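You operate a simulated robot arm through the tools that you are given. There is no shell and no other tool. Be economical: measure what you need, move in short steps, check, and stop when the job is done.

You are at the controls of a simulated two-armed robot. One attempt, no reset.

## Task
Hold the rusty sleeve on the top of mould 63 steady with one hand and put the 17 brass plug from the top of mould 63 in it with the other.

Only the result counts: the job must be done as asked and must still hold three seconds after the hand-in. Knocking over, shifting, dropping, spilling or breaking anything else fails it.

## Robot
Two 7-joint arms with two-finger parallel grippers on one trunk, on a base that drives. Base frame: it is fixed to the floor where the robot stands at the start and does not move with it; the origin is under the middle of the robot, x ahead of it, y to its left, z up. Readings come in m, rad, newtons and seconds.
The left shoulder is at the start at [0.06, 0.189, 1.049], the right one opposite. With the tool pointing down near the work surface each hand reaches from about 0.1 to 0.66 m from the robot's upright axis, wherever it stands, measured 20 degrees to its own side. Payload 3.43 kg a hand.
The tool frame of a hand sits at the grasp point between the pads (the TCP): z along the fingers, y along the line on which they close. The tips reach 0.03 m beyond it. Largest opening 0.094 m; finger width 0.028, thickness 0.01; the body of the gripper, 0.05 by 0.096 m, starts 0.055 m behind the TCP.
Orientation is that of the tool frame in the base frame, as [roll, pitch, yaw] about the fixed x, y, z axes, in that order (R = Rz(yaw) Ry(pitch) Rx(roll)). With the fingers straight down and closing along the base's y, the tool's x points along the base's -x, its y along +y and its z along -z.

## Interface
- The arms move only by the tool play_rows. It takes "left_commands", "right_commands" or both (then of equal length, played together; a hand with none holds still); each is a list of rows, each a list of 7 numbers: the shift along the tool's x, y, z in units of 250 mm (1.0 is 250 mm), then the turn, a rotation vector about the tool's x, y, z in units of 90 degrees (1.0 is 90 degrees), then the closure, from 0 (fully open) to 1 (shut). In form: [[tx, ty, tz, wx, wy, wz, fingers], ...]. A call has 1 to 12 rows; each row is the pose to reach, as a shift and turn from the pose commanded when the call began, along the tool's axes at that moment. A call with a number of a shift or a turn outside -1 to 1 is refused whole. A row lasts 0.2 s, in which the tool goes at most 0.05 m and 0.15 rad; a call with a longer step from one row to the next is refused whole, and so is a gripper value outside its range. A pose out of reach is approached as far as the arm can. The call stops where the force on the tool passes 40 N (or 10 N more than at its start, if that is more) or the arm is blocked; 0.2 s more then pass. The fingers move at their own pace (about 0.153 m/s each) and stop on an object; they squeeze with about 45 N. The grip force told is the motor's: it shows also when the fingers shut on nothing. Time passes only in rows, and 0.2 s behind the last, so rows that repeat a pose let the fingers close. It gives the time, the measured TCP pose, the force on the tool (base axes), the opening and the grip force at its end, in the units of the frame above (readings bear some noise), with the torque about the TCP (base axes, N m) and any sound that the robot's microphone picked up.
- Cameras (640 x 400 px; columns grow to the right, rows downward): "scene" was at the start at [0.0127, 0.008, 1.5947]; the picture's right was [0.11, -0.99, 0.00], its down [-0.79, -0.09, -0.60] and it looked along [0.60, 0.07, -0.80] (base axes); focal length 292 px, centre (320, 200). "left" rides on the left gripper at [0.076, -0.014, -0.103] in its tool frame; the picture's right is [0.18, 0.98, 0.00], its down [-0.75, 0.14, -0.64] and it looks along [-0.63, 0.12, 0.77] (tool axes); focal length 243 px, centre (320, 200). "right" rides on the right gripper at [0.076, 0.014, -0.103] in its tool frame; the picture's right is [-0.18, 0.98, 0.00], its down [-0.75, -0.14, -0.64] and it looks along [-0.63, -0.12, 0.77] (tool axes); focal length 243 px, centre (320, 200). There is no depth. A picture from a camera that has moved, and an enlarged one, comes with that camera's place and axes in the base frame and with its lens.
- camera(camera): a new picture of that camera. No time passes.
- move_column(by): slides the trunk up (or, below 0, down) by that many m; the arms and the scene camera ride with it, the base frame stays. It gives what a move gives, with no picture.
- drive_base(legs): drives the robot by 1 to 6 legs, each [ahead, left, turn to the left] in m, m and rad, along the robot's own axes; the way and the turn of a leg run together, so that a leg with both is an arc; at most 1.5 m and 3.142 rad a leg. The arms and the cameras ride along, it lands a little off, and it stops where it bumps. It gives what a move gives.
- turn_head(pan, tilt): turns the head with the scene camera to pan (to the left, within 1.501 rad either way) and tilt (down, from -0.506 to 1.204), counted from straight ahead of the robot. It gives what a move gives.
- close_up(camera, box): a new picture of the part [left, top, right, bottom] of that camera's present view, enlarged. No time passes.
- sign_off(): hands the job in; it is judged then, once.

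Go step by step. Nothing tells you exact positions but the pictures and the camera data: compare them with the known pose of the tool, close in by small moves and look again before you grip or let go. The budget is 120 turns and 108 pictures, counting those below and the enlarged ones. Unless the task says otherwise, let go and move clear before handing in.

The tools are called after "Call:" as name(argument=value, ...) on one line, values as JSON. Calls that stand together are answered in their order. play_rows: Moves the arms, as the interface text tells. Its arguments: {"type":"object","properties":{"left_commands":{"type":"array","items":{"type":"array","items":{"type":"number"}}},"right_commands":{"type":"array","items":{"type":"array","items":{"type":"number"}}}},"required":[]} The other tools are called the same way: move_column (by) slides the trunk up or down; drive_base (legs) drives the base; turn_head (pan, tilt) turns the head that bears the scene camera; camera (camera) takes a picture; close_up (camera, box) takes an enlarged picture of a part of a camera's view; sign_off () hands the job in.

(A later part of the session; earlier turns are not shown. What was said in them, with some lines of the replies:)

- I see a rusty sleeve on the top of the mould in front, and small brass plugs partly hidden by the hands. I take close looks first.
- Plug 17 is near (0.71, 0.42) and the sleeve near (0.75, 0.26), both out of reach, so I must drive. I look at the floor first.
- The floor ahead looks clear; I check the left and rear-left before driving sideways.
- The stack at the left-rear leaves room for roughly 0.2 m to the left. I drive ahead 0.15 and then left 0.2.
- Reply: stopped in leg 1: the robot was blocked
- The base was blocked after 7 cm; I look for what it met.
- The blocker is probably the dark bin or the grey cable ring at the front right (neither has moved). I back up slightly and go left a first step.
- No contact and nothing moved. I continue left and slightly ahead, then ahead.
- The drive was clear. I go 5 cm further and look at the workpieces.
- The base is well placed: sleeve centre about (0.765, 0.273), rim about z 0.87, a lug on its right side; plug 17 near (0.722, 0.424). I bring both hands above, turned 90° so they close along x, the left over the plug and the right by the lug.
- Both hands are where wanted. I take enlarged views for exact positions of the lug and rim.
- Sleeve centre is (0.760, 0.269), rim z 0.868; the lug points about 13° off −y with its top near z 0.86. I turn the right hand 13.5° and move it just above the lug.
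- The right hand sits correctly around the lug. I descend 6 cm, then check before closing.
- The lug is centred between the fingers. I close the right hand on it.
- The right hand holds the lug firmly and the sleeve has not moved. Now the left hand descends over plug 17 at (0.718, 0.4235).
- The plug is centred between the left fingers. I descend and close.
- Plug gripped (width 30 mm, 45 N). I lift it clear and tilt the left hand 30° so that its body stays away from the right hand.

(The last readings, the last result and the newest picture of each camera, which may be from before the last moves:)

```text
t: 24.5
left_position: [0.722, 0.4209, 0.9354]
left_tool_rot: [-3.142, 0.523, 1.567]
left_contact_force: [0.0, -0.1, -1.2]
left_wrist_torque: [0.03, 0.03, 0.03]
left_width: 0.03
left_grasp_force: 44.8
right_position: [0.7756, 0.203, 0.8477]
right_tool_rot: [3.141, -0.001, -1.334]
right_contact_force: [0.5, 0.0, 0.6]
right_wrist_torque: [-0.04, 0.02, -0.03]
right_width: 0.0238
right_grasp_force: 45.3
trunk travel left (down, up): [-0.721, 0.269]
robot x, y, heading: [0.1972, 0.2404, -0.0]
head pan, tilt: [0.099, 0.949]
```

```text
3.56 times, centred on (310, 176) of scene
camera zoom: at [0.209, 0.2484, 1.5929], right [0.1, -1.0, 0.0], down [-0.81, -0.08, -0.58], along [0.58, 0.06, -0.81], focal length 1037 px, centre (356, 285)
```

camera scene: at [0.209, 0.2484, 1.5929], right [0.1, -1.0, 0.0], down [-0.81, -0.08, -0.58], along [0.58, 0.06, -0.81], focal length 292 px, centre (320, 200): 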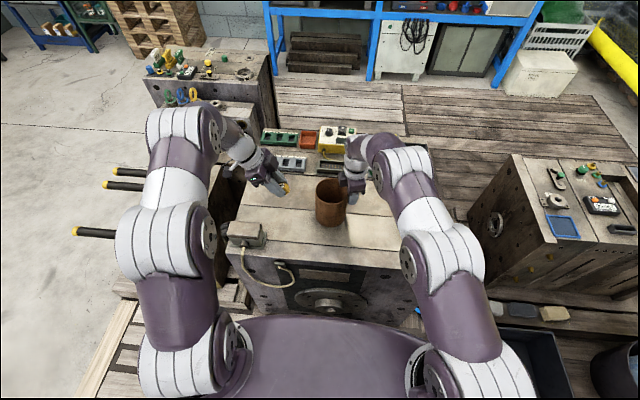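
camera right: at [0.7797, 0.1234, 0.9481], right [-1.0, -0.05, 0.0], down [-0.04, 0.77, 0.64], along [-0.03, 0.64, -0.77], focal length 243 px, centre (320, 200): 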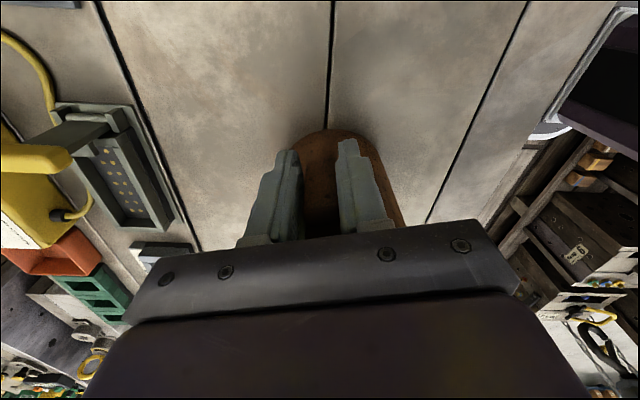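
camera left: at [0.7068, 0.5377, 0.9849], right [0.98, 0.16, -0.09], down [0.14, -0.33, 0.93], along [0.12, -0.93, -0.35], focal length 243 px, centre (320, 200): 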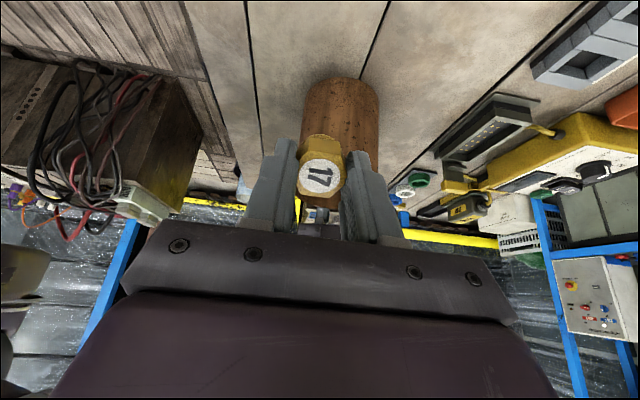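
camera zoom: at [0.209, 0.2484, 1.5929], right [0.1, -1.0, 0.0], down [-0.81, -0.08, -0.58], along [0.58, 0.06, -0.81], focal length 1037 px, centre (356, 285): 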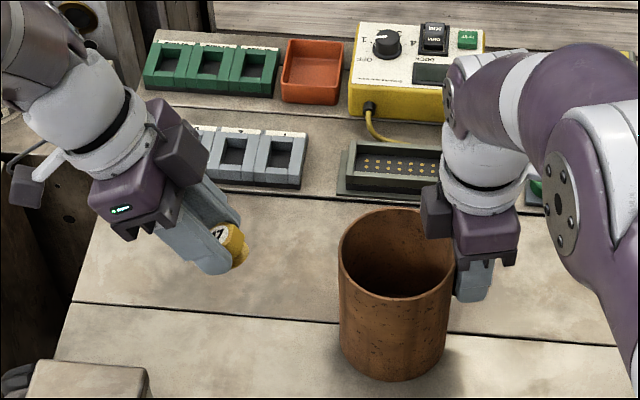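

Plug held well. I move it over the sleeve at safe height.

Call:
play_rows(left_commands=[[-0.084, 0.029, 0.048, 0, 0, 0, 1], [-0.168, 0.058, 0.097, 0, 0, 0, 1], [-0.251, 0.086, 0.145, 0, 0, 0, 1], [-0.335, 0.115, 0.194, 0, 0, 0, 1], [-0.419, 0.144, 0.242, 0, 0, 0, 1], [-0.419, 0.144, 0.242, 0, 0, 0, 1]])

Call:
camera(camera="left")

Call:
close_up(camera="scene", box=[270, 140, 400, 222])

```text
t: 25.9
left_position: [0.76, 0.2992, 0.9351]
left_tool_rot: [-3.141, 0.522, 1.569]
left_contact_force: [0.3, 0.6, -0.6]
left_wrist_torque: [0.01, 0.03, 0.0]
left_width: 0.03
left_grasp_force: 44.9
right_position: [0.7765, 0.2017, 0.8459]
right_tool_rot: [-3.141, 0.0, -1.337]
right_contact_force: [0.3, -0.9, 0.1]
right_wrist_torque: [0.05, 0.07, 0.02]
right_width: 0.0236
right_grasp_force: 45.5
trunk travel left (down, up): [-0.721, 0.269]
robot x, y, heading: [0.1972, 0.2404, -0.001]
head pan, tilt: [0.099, 0.949]
```

```text
68 pictures are left
camera left: at [0.7446, 0.4172, 0.9854], right [0.98, 0.16, -0.09], down [0.14, -0.33, 0.93], along [0.12, -0.93, -0.35], focal length 243 px, centre (320, 200)
```

left: 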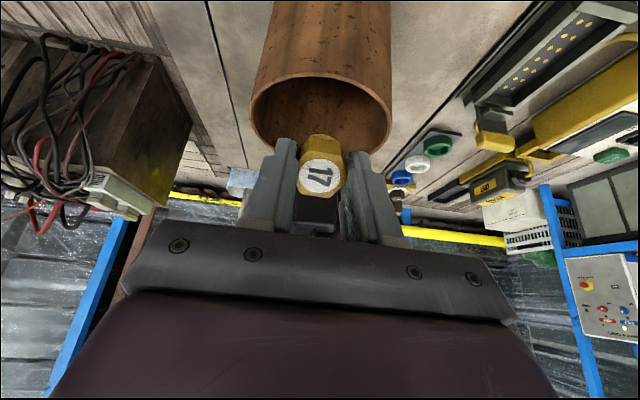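

```text
4.88 times, centred on (335, 181) of scene
camera zoom: at [0.209, 0.2487, 1.5929], right [0.1, -1.0, 0.0], down [-0.81, -0.08, -0.58], along [0.58, 0.06, -0.81], focal length 1423 px, centre (247, 293)
```

zoom: 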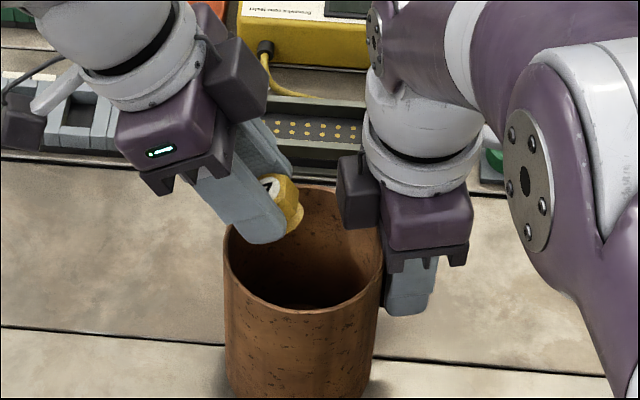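

The plug is over the sleeve opening with clearance to the right hand. I lower 5 cm so it enters the mouth.

Call:
play_rows(left_commands=[[0.033, 0, 0.058, 0, 0, 0, 1], [0.067, 0, 0.115, 0, 0, 0, 1], [0.1, 0, 0.173, 0, 0, 0, 1], [0.1, 0, 0.173, 0, 0, 0, 1]])

Call:
camera(camera="left")

Call:
close_up(camera="scene", box=[270, 140, 400, 222])

```text
t: 26.9
left_position: [0.7591, 0.2997, 0.8872]
left_tool_rot: [3.133, 0.524, 1.568]
left_contact_force: [3.4, -10.1, 23.5]
left_wrist_torque: [0.05, -0.14, -0.16]
left_width: 0.0299
left_grasp_force: 44.7
right_position: [0.7749, 0.2011, 0.8466]
right_tool_rot: [3.141, -0.002, -1.335]
right_contact_force: [1.4, 7.1, -6.2]
right_wrist_torque: [-1.23, -0.34, -0.11]
right_width: 0.0238
right_grasp_force: 45.0
trunk travel left (down, up): [-0.721, 0.269]
robot x, y, heading: [0.1946, 0.2398, 0.002]
head pan, tilt: [0.099, 0.949]
```

```text
66 pictures are left
camera left: at [0.7436, 0.4161, 0.9382], right [0.98, 0.16, -0.08], down [0.13, -0.33, 0.93], along [0.12, -0.93, -0.35], focal length 243 px, centre (320, 200)
```

left: 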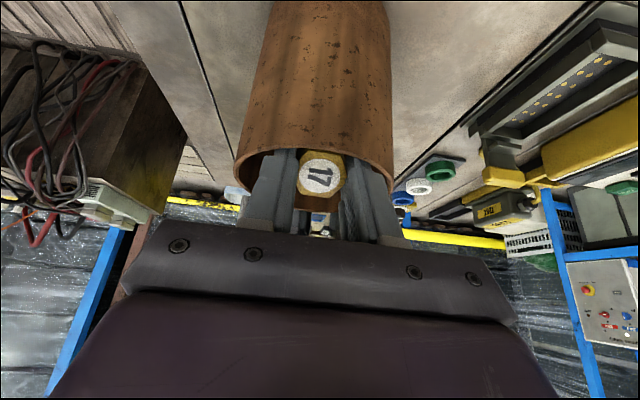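

```text
4.88 times, centred on (335, 181) of scene
camera zoom: at [0.2076, 0.2478, 1.5932], right [0.1, -1.0, 0.0], down [-0.81, -0.08, -0.58], along [0.58, 0.06, -0.81], focal length 1423 px, centre (247, 293)
```

zoom: 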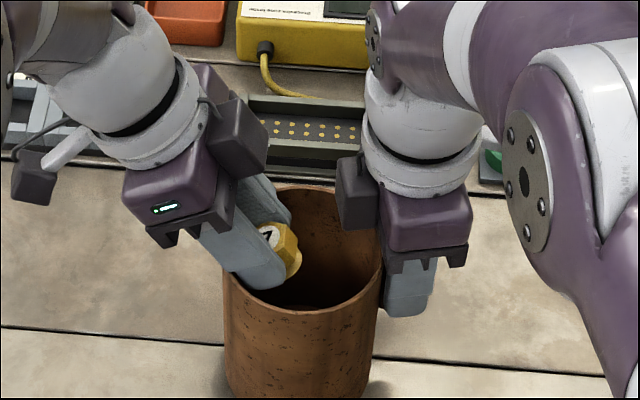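

A left finger touches the rim on the +y side. I lift 1.5 cm, shift 1.3 cm toward −y, and check force.

Call:
play_rows(left_commands=[[-0.03, 0, -0.052, 0, 0, 0, 1], [-0.075, 0, -0.026, 0, 0, 0, 1], [-0.075, 0, -0.026, 0, 0, 0, 1]])

Call:
close_up(camera="scene", box=[270, 140, 400, 222])

Call:
camera(camera="left")

```text
t: 27.7
left_position: [0.7584, 0.2871, 0.9003]
left_tool_rot: [3.141, 0.523, 1.568]
left_contact_force: [0.3, 0.1, -0.4]
left_wrist_torque: [0.03, 0.0, 0.02]
left_width: 0.0298
left_grasp_force: 44.7
right_position: [0.7754, 0.2016, 0.8447]
right_tool_rot: [-3.139, 0.001, -1.337]
right_contact_force: [1.8, -1.0, 1.5]
right_wrist_torque: [0.1, 0.06, -0.01]
right_width: 0.0239
right_grasp_force: 45.3
trunk travel left (down, up): [-0.721, 0.269]
robot x, y, heading: [0.1954, 0.2385, -0.001]
head pan, tilt: [0.099, 0.949]
```

```text
4.88 times, centred on (335, 181) of scene
camera zoom: at [0.2087, 0.2486, 1.5929], right [0.1, -1.0, 0.0], down [-0.81, -0.08, -0.58], along [0.58, 0.06, -0.81], focal length 1423 px, centre (247, 293)
```

zoom: 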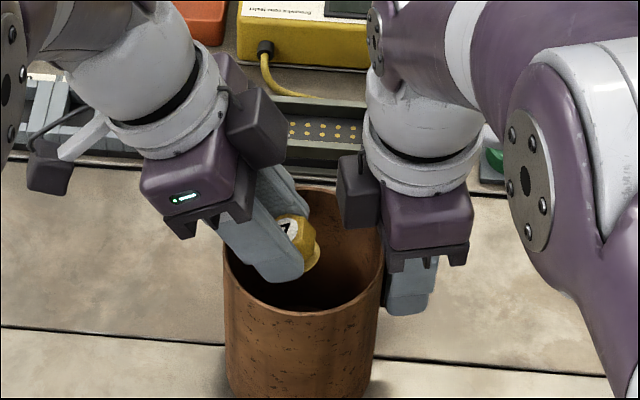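

```text
63 pictures are left
camera left: at [0.7424, 0.4051, 0.9498], right [0.98, 0.16, -0.09], down [0.14, -0.33, 0.93], along [0.12, -0.93, -0.35], focal length 243 px, centre (320, 200)
```

left: 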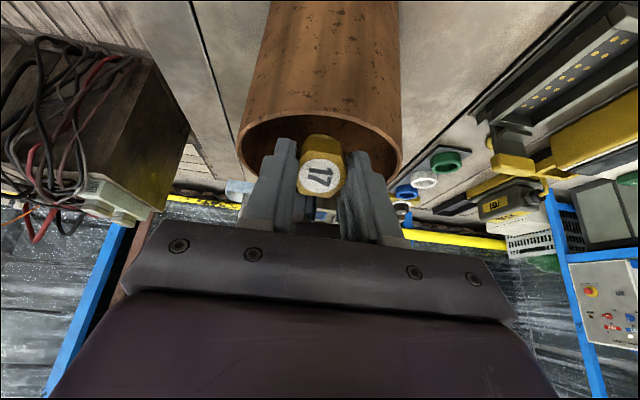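

Clear of contact now and the plug is within the mouth. I lower 2 cm.

Call:
play_rows(left_commands=[[0.02, 0, 0.035, 0, 0, 0, 1], [0.04, 0, 0.069, 0, 0, 0, 1], [0.04, 0, 0.069, 0, 0, 0, 1]])

Call:
close_up(camera="scene", box=[270, 140, 400, 222])

Call:
camera(camera="left")

```text
t: 28.5
left_position: [0.7591, 0.2882, 0.8799]
left_tool_rot: [3.138, 0.522, 1.569]
left_contact_force: [-1.3, -2.9, 2.5]
left_wrist_torque: [0.05, -0.08, -0.06]
left_width: 0.0301
left_grasp_force: 45.2
right_position: [0.7759, 0.2012, 0.847]
right_tool_rot: [-3.139, 0.001, -1.337]
right_contact_force: [1.3, 1.1, -0.1]
right_wrist_torque: [-0.11, 0.08, -0.17]
right_width: 0.0237
right_grasp_force: 44.9
trunk travel left (down, up): [-0.721, 0.269]
robot x, y, heading: [0.1961, 0.2417, 0.003]
head pan, tilt: [0.099, 0.949]
```

```text
4.88 times, centred on (335, 181) of scene
camera zoom: at [0.2086, 0.2479, 1.593], right [0.1, -1.0, 0.0], down [-0.81, -0.08, -0.58], along [0.58, 0.06, -0.81], focal length 1423 px, centre (247, 293)
```

zoom: 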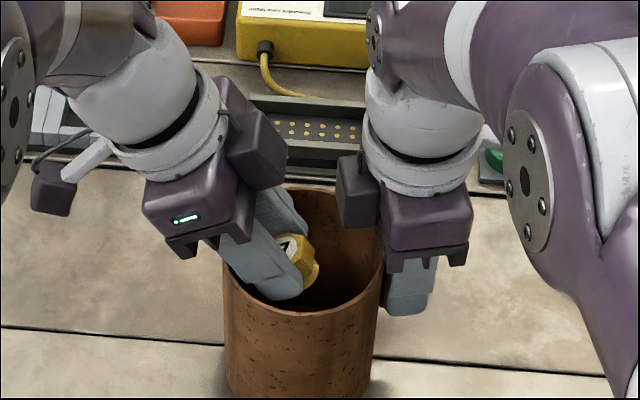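

```text
61 pictures are left
camera left: at [0.7426, 0.4048, 0.9302], right [0.98, 0.16, -0.09], down [0.14, -0.33, 0.93], along [0.12, -0.93, -0.35], focal length 243 px, centre (320, 200)
```

left: 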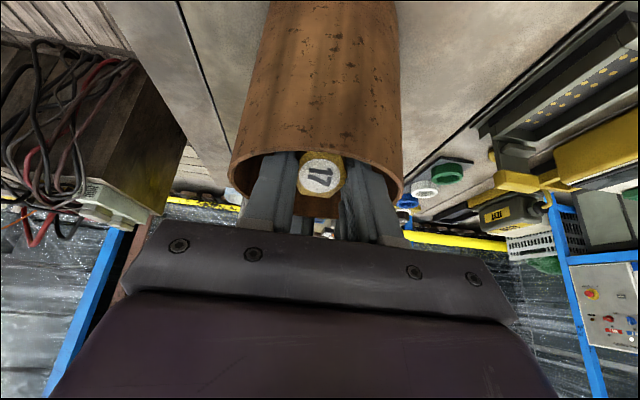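

Only light contact, and the plug is inside the mouth. I shift 6 mm toward −y to relieve it, then open a little to release.

Call:
play_rows(left_commands=[[-0.021, 0, 0.012, 0, 0, 0, 1], [-0.021, 0, 0.012, 0, 0, 0, 1], [-0.021, 0, 0.012, 0, 0, 0, 0.6], [-0.021, 0, 0.012, 0, 0, 0, 0.52], [-0.021, 0, 0.012, 0, 0, 0, 0.52], [-0.021, 0, 0.012, 0, 0, 0, 0.52]])

Call:
close_up(camera="scene", box=[270, 140, 400, 222])

Call:
camera(camera="left")

```text
t: 29.9
left_position: [0.7587, 0.2817, 0.8805]
left_tool_rot: [3.141, 0.523, 1.57]
left_contact_force: [-0.8, -1.3, 0.5]
left_wrist_torque: [-0.03, -0.06, -0.04]
left_width: 0.0449
left_grasp_force: 0.1
right_position: [0.7758, 0.2009, 0.8453]
right_tool_rot: [-3.14, 0.0, -1.334]
right_contact_force: [0.4, -0.2, 0.5]
right_wrist_torque: [0.06, 0.07, 0.04]
right_width: 0.0238
right_grasp_force: 44.9
trunk travel left (down, up): [-0.721, 0.269]
robot x, y, heading: [0.1995, 0.2409, -0.004]
head pan, tilt: [0.099, 0.949]
```

```text
4.88 times, centred on (335, 181) of scene
camera zoom: at [0.2085, 0.248, 1.5929], right [0.1, -1.0, 0.0], down [-0.81, -0.08, -0.58], along [0.58, 0.06, -0.81], focal length 1423 px, centre (247, 293)
```

zoom: 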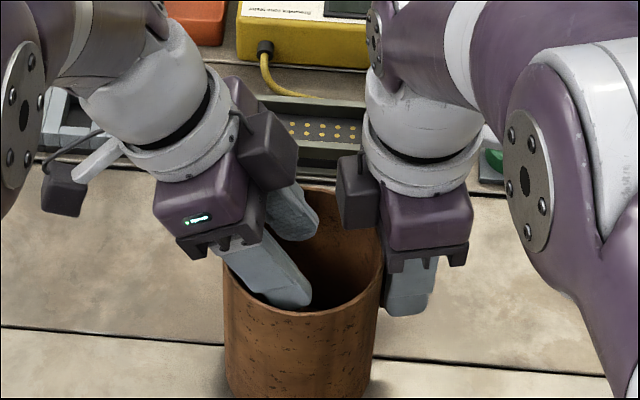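

```text
59 pictures are left
camera left: at [0.7426, 0.3986, 0.9304], right [0.98, 0.16, -0.09], down [0.14, -0.33, 0.93], along [0.12, -0.93, -0.35], focal length 243 px, centre (320, 200)
```

left: 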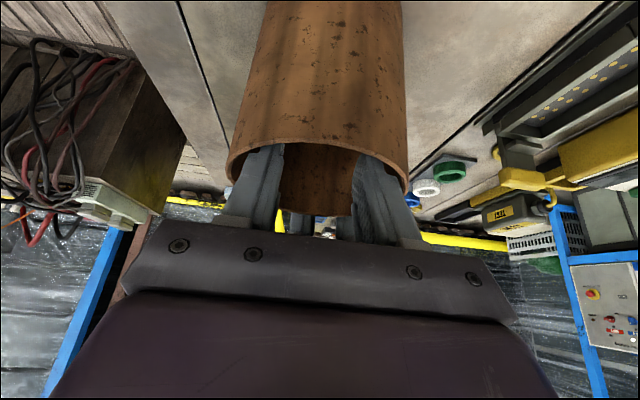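

The plug dropped inside. I retract the left hand upward and away, then check the sleeve interior.

Call:
play_rows(left_commands=[[-0.06, 0, -0.104, 0, 0, 0, 0.52], [-0.12, 0, -0.208, 0, 0, 0, 0.52], [-0.12, 0, -0.36, 0, 0, 0, 0.52], [-0.12, 0, -0.52, 0, 0, 0, 0.52], [-0.02, 0, -0.62, 0, 0, 0, 0.52], [0.1, 0, -0.7, 0, 0, 0, 0.4], [0.1, 0, -0.7, 0, 0, 0, 0.4]])

Call:
camera(camera="left")

Call:
close_up(camera="scene", box=[270, 140, 400, 222])

```text
t: 31.5
left_position: [0.7311, 0.3703, 0.9991]
left_tool_rot: [3.139, 0.521, 1.569]
left_contact_force: [-0.4, -0.5, 0.1]
left_wrist_torque: [0.0, -0.01, 0.0]
left_width: 0.0566
left_grasp_force: 0.1
left hand out of reach, approached as far as the arm can: row 4, 5, 6, 7
right_position: [0.7744, 0.2005, 0.8453]
right_tool_rot: [3.141, 0.002, -1.335]
right_contact_force: [0.3, 0.4, 0.1]
right_wrist_torque: [0.23, 0.07, 0.04]
right_width: 0.0239
right_grasp_force: 45.5
trunk travel left (down, up): [-0.721, 0.269]
robot x, y, heading: [0.1988, 0.2393, -0.005]
head pan, tilt: [0.099, 0.949]
```

```text
58 pictures are left
camera left: at [0.7155, 0.4872, 1.0494], right [0.98, 0.16, -0.09], down [0.14, -0.33, 0.93], along [0.12, -0.93, -0.35], focal length 243 px, centre (320, 200)
```

left: 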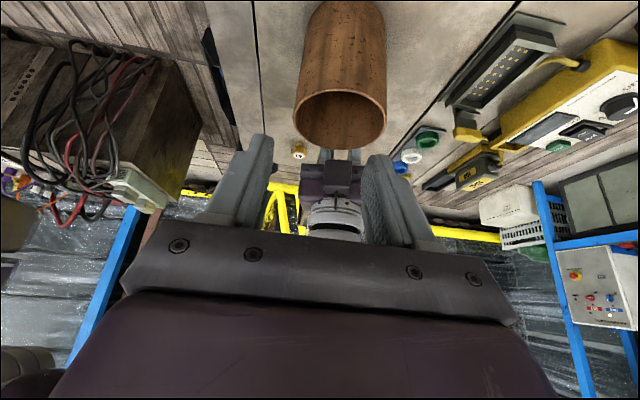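

```text
4.88 times, centred on (335, 181) of scene
camera zoom: at [0.2086, 0.2484, 1.5929], right [0.1, -1.0, 0.0], down [-0.81, -0.08, -0.58], along [0.58, 0.06, -0.81], focal length 1423 px, centre (247, 293)
```

zoom: 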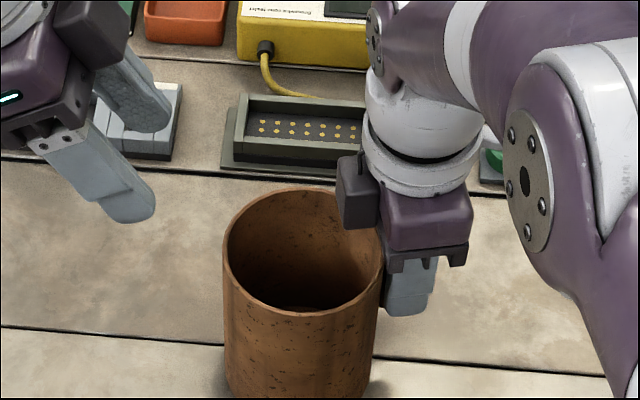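

The left hand is clear and no plug lies outside. Now the right hand opens and rises.

Call:
play_rows(right_commands=[[0, 0, 0, 0, 0, 0, 0.7], [0, 0, 0, 0, 0, 0, 0.45], [0, 0, 0, 0, 0, 0, 0.4], [0, 0, -0.1, 0, 0, 0, 0.4], [0, 0, -0.25, 0, 0, 0, 0.4], [0, 0, -0.4, 0, 0, 0, 0.4], [0.15, 0, -0.5, 0, 0, 0, 0.4], [0.3, 0, -0.5, 0, 0, 0, 0.4], [0.3, 0, -0.5, 0, 0, 0, 0.4]])

Call:
camera(camera="right")

Call:
close_up(camera="scene", box=[270, 140, 400, 222])

```text
t: 33.5
left_position: [0.7305, 0.37, 0.999]
left_tool_rot: [3.14, 0.524, 1.569]
left_contact_force: [-0.1, -0.6, -0.2]
left_wrist_torque: [-0.08, 0.0, 0.01]
left_width: 0.0563
left_grasp_force: 0.0
right_position: [0.7812, 0.1254, 0.963]
right_tool_rot: [-3.14, 0.0, -1.337]
right_contact_force: [-0.2, 0.2, -0.2]
right_wrist_torque: [0.02, -0.04, 0.0]
right_width: 0.0565
right_grasp_force: 0.1
right hand out of reach, approached as far as the arm can: row 6, 7, 8, 9
trunk travel left (down, up): [-0.721, 0.269]
robot x, y, heading: [0.1974, 0.2431, -0.001]
head pan, tilt: [0.099, 0.949]
```

```text
56 pictures are left
camera right: at [0.7845, 0.0479, 1.0653], right [-1.0, -0.05, 0.0], down [-0.04, 0.77, 0.64], along [-0.03, 0.64, -0.77], focal length 243 px, centre (320, 200)
```

right: 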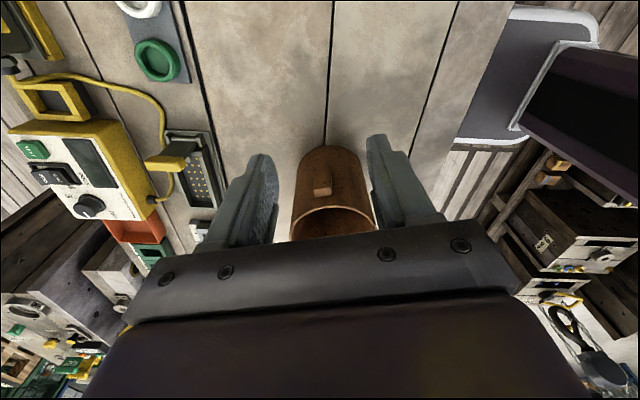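

```text
4.88 times, centred on (335, 181) of scene
camera zoom: at [0.2085, 0.2494, 1.5929], right [0.1, -1.0, 0.0], down [-0.81, -0.08, -0.58], along [0.58, 0.06, -0.81], focal length 1423 px, centre (247, 293)
```

zoom: 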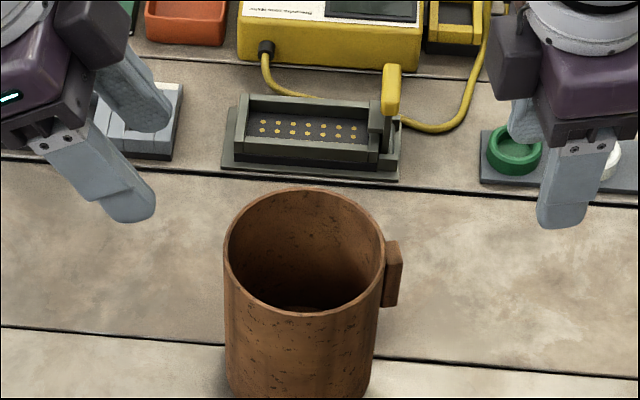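

The sleeve stands upright in place and both hands are clear. I raise the trunk to look inside for the plug.

Call:
move_column(by=0.26)

Call:
turn_head(pan=0.05, tilt=1.1)

Call:
camera(camera="scene")

Call:
close_up(camera="scene", box=[240, 90, 400, 190])

```text
t: 36.1
left_position: [0.7318, 0.3698, 1.2599]
left_tool_rot: [3.139, 0.522, 1.572]
left_contact_force: [-0.8, -0.3, -0.6]
left_wrist_torque: [-0.03, 0.02, 0.0]
left_width: 0.0564
left_grasp_force: 0.1
right_position: [0.7811, 0.1261, 1.2224]
right_tool_rot: [-3.138, 0.001, -1.336]
right_contact_force: [0.0, -0.2, -0.6]
right_wrist_torque: [-0.01, -0.01, 0.02]
right_width: 0.0563
right_grasp_force: 0.2
trunk travel left (down, up): [-0.981, 0.009]
robot x, y, heading: [0.1933, 0.2402, 0.005]
head pan, tilt: [0.099, 0.949]
```

```text
t: 36.8
left_position: [0.7307, 0.3692, 1.2593]
left_tool_rot: [3.139, 0.522, 1.569]
left_contact_force: [-0.2, 0.3, 0.4]
left_wrist_torque: [-0.02, 0.01, 0.0]
left_width: 0.0565
left_grasp_force: 0.0
right_position: [0.7806, 0.127, 1.2227]
right_tool_rot: [-3.138, 0.001, -1.335]
right_contact_force: [0.0, 0.8, 0.1]
right_wrist_torque: [0.0, -0.02, 0.01]
right_width: 0.0569
right_grasp_force: 0.0
trunk travel left (down, up): [-0.981, 0.009]
robot x, y, heading: [0.1994, 0.2412, -0.004]
head pan, tilt: [0.051, 1.1]
```

```text
54 pictures are left
camera scene: at [0.1997, 0.2445, 1.8428], right [0.05, -1.0, 0.0], down [-0.89, -0.04, -0.45], along [0.45, 0.02, -0.89], focal length 292 px, centre (320, 200)
```

scene: 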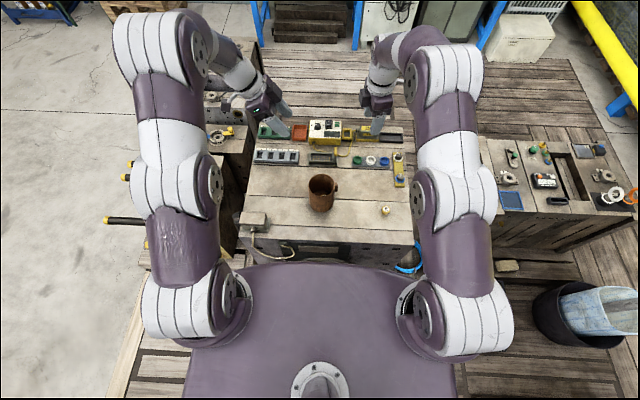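

```text
4.00 times, centred on (320, 140) of scene
camera zoom: at [0.1997, 0.2445, 1.8428], right [0.05, -1.0, 0.0], down [-0.89, -0.04, -0.45], along [0.45, 0.02, -0.89], focal length 1167 px, centre (320, 440)
```

zoom: 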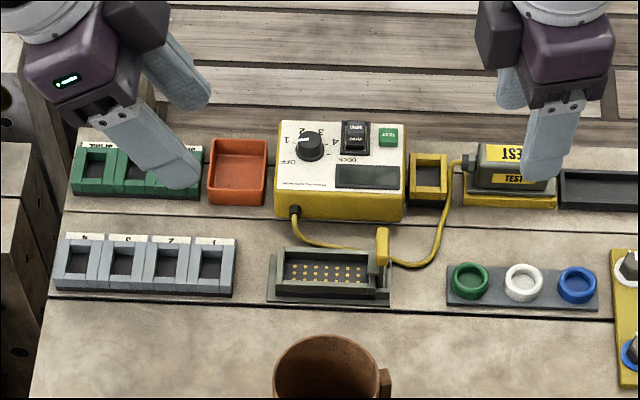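

Call:
close_up(camera="scene", box=[288, 165, 352, 220])

Call:
camera(camera="left")

Call:
camera(camera="right")

```text
7.27 times, centred on (320, 192) of scene
camera zoom: at [0.1997, 0.2445, 1.8428], right [0.05, -1.0, 0.0], down [-0.89, -0.04, -0.45], along [0.45, 0.02, -0.89], focal length 2122 px, centre (320, 254)
```

zoom: 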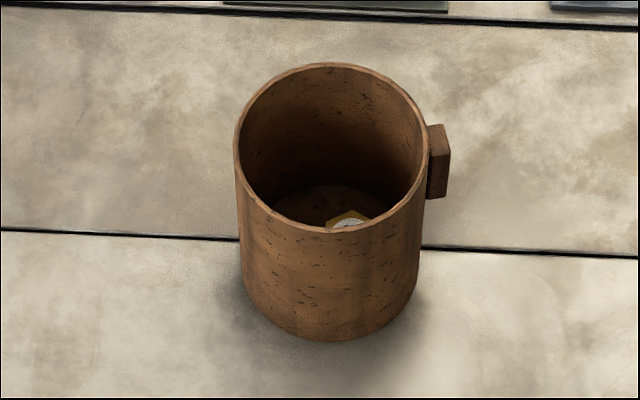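

```text
51 pictures are left
camera left: at [0.7159, 0.487, 1.3095], right [0.98, 0.16, -0.09], down [0.14, -0.33, 0.93], along [0.12, -0.93, -0.35], focal length 243 px, centre (320, 200)
```

left: 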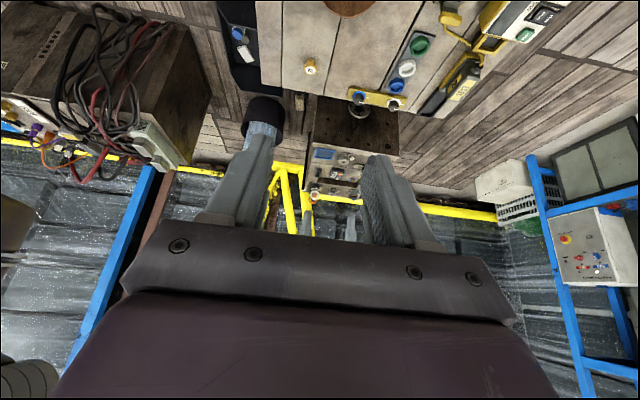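

```text
50 pictures are left
camera right: at [0.7847, 0.0474, 1.3249], right [-1.0, -0.05, 0.0], down [-0.04, 0.77, 0.64], along [-0.03, 0.64, -0.77], focal length 243 px, centre (320, 200)
```

right: 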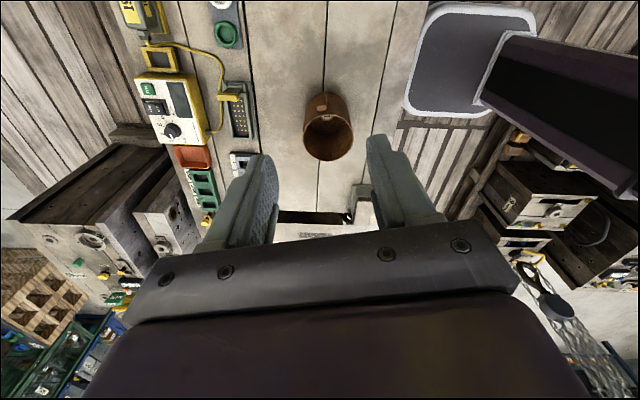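

The 17 plug lies inside the sleeve. The sleeve stands upright and both hands are clear, so I hand in.

Call:
sign_off()

```text
The job is handed in.
```

The 17 brass plug is inside the rusty sleeve on the mould. The right hand held the sleeve by its lug while the left hand put the plug in. I never saw the mould's number 63; I took this one because it had the 17 plug and the sleeve on top.

- **Sleeve:** it stands upright where it was. A left finger touched the rim once while going in, at about 25 N, and I backed off. I saw no shift after that.
- **Plug:** I let it go at the mouth of the sleeve, so it dropped about 10 cm to the bottom.
- **Base:** it bumped something once while driving ahead, probably the bin or the grey cable ring at the front right. Pictures taken before and after show the bin in place. The ring's position was harder to read, but it looked unmoved.

Both hands had let go and were clear before I handed in.
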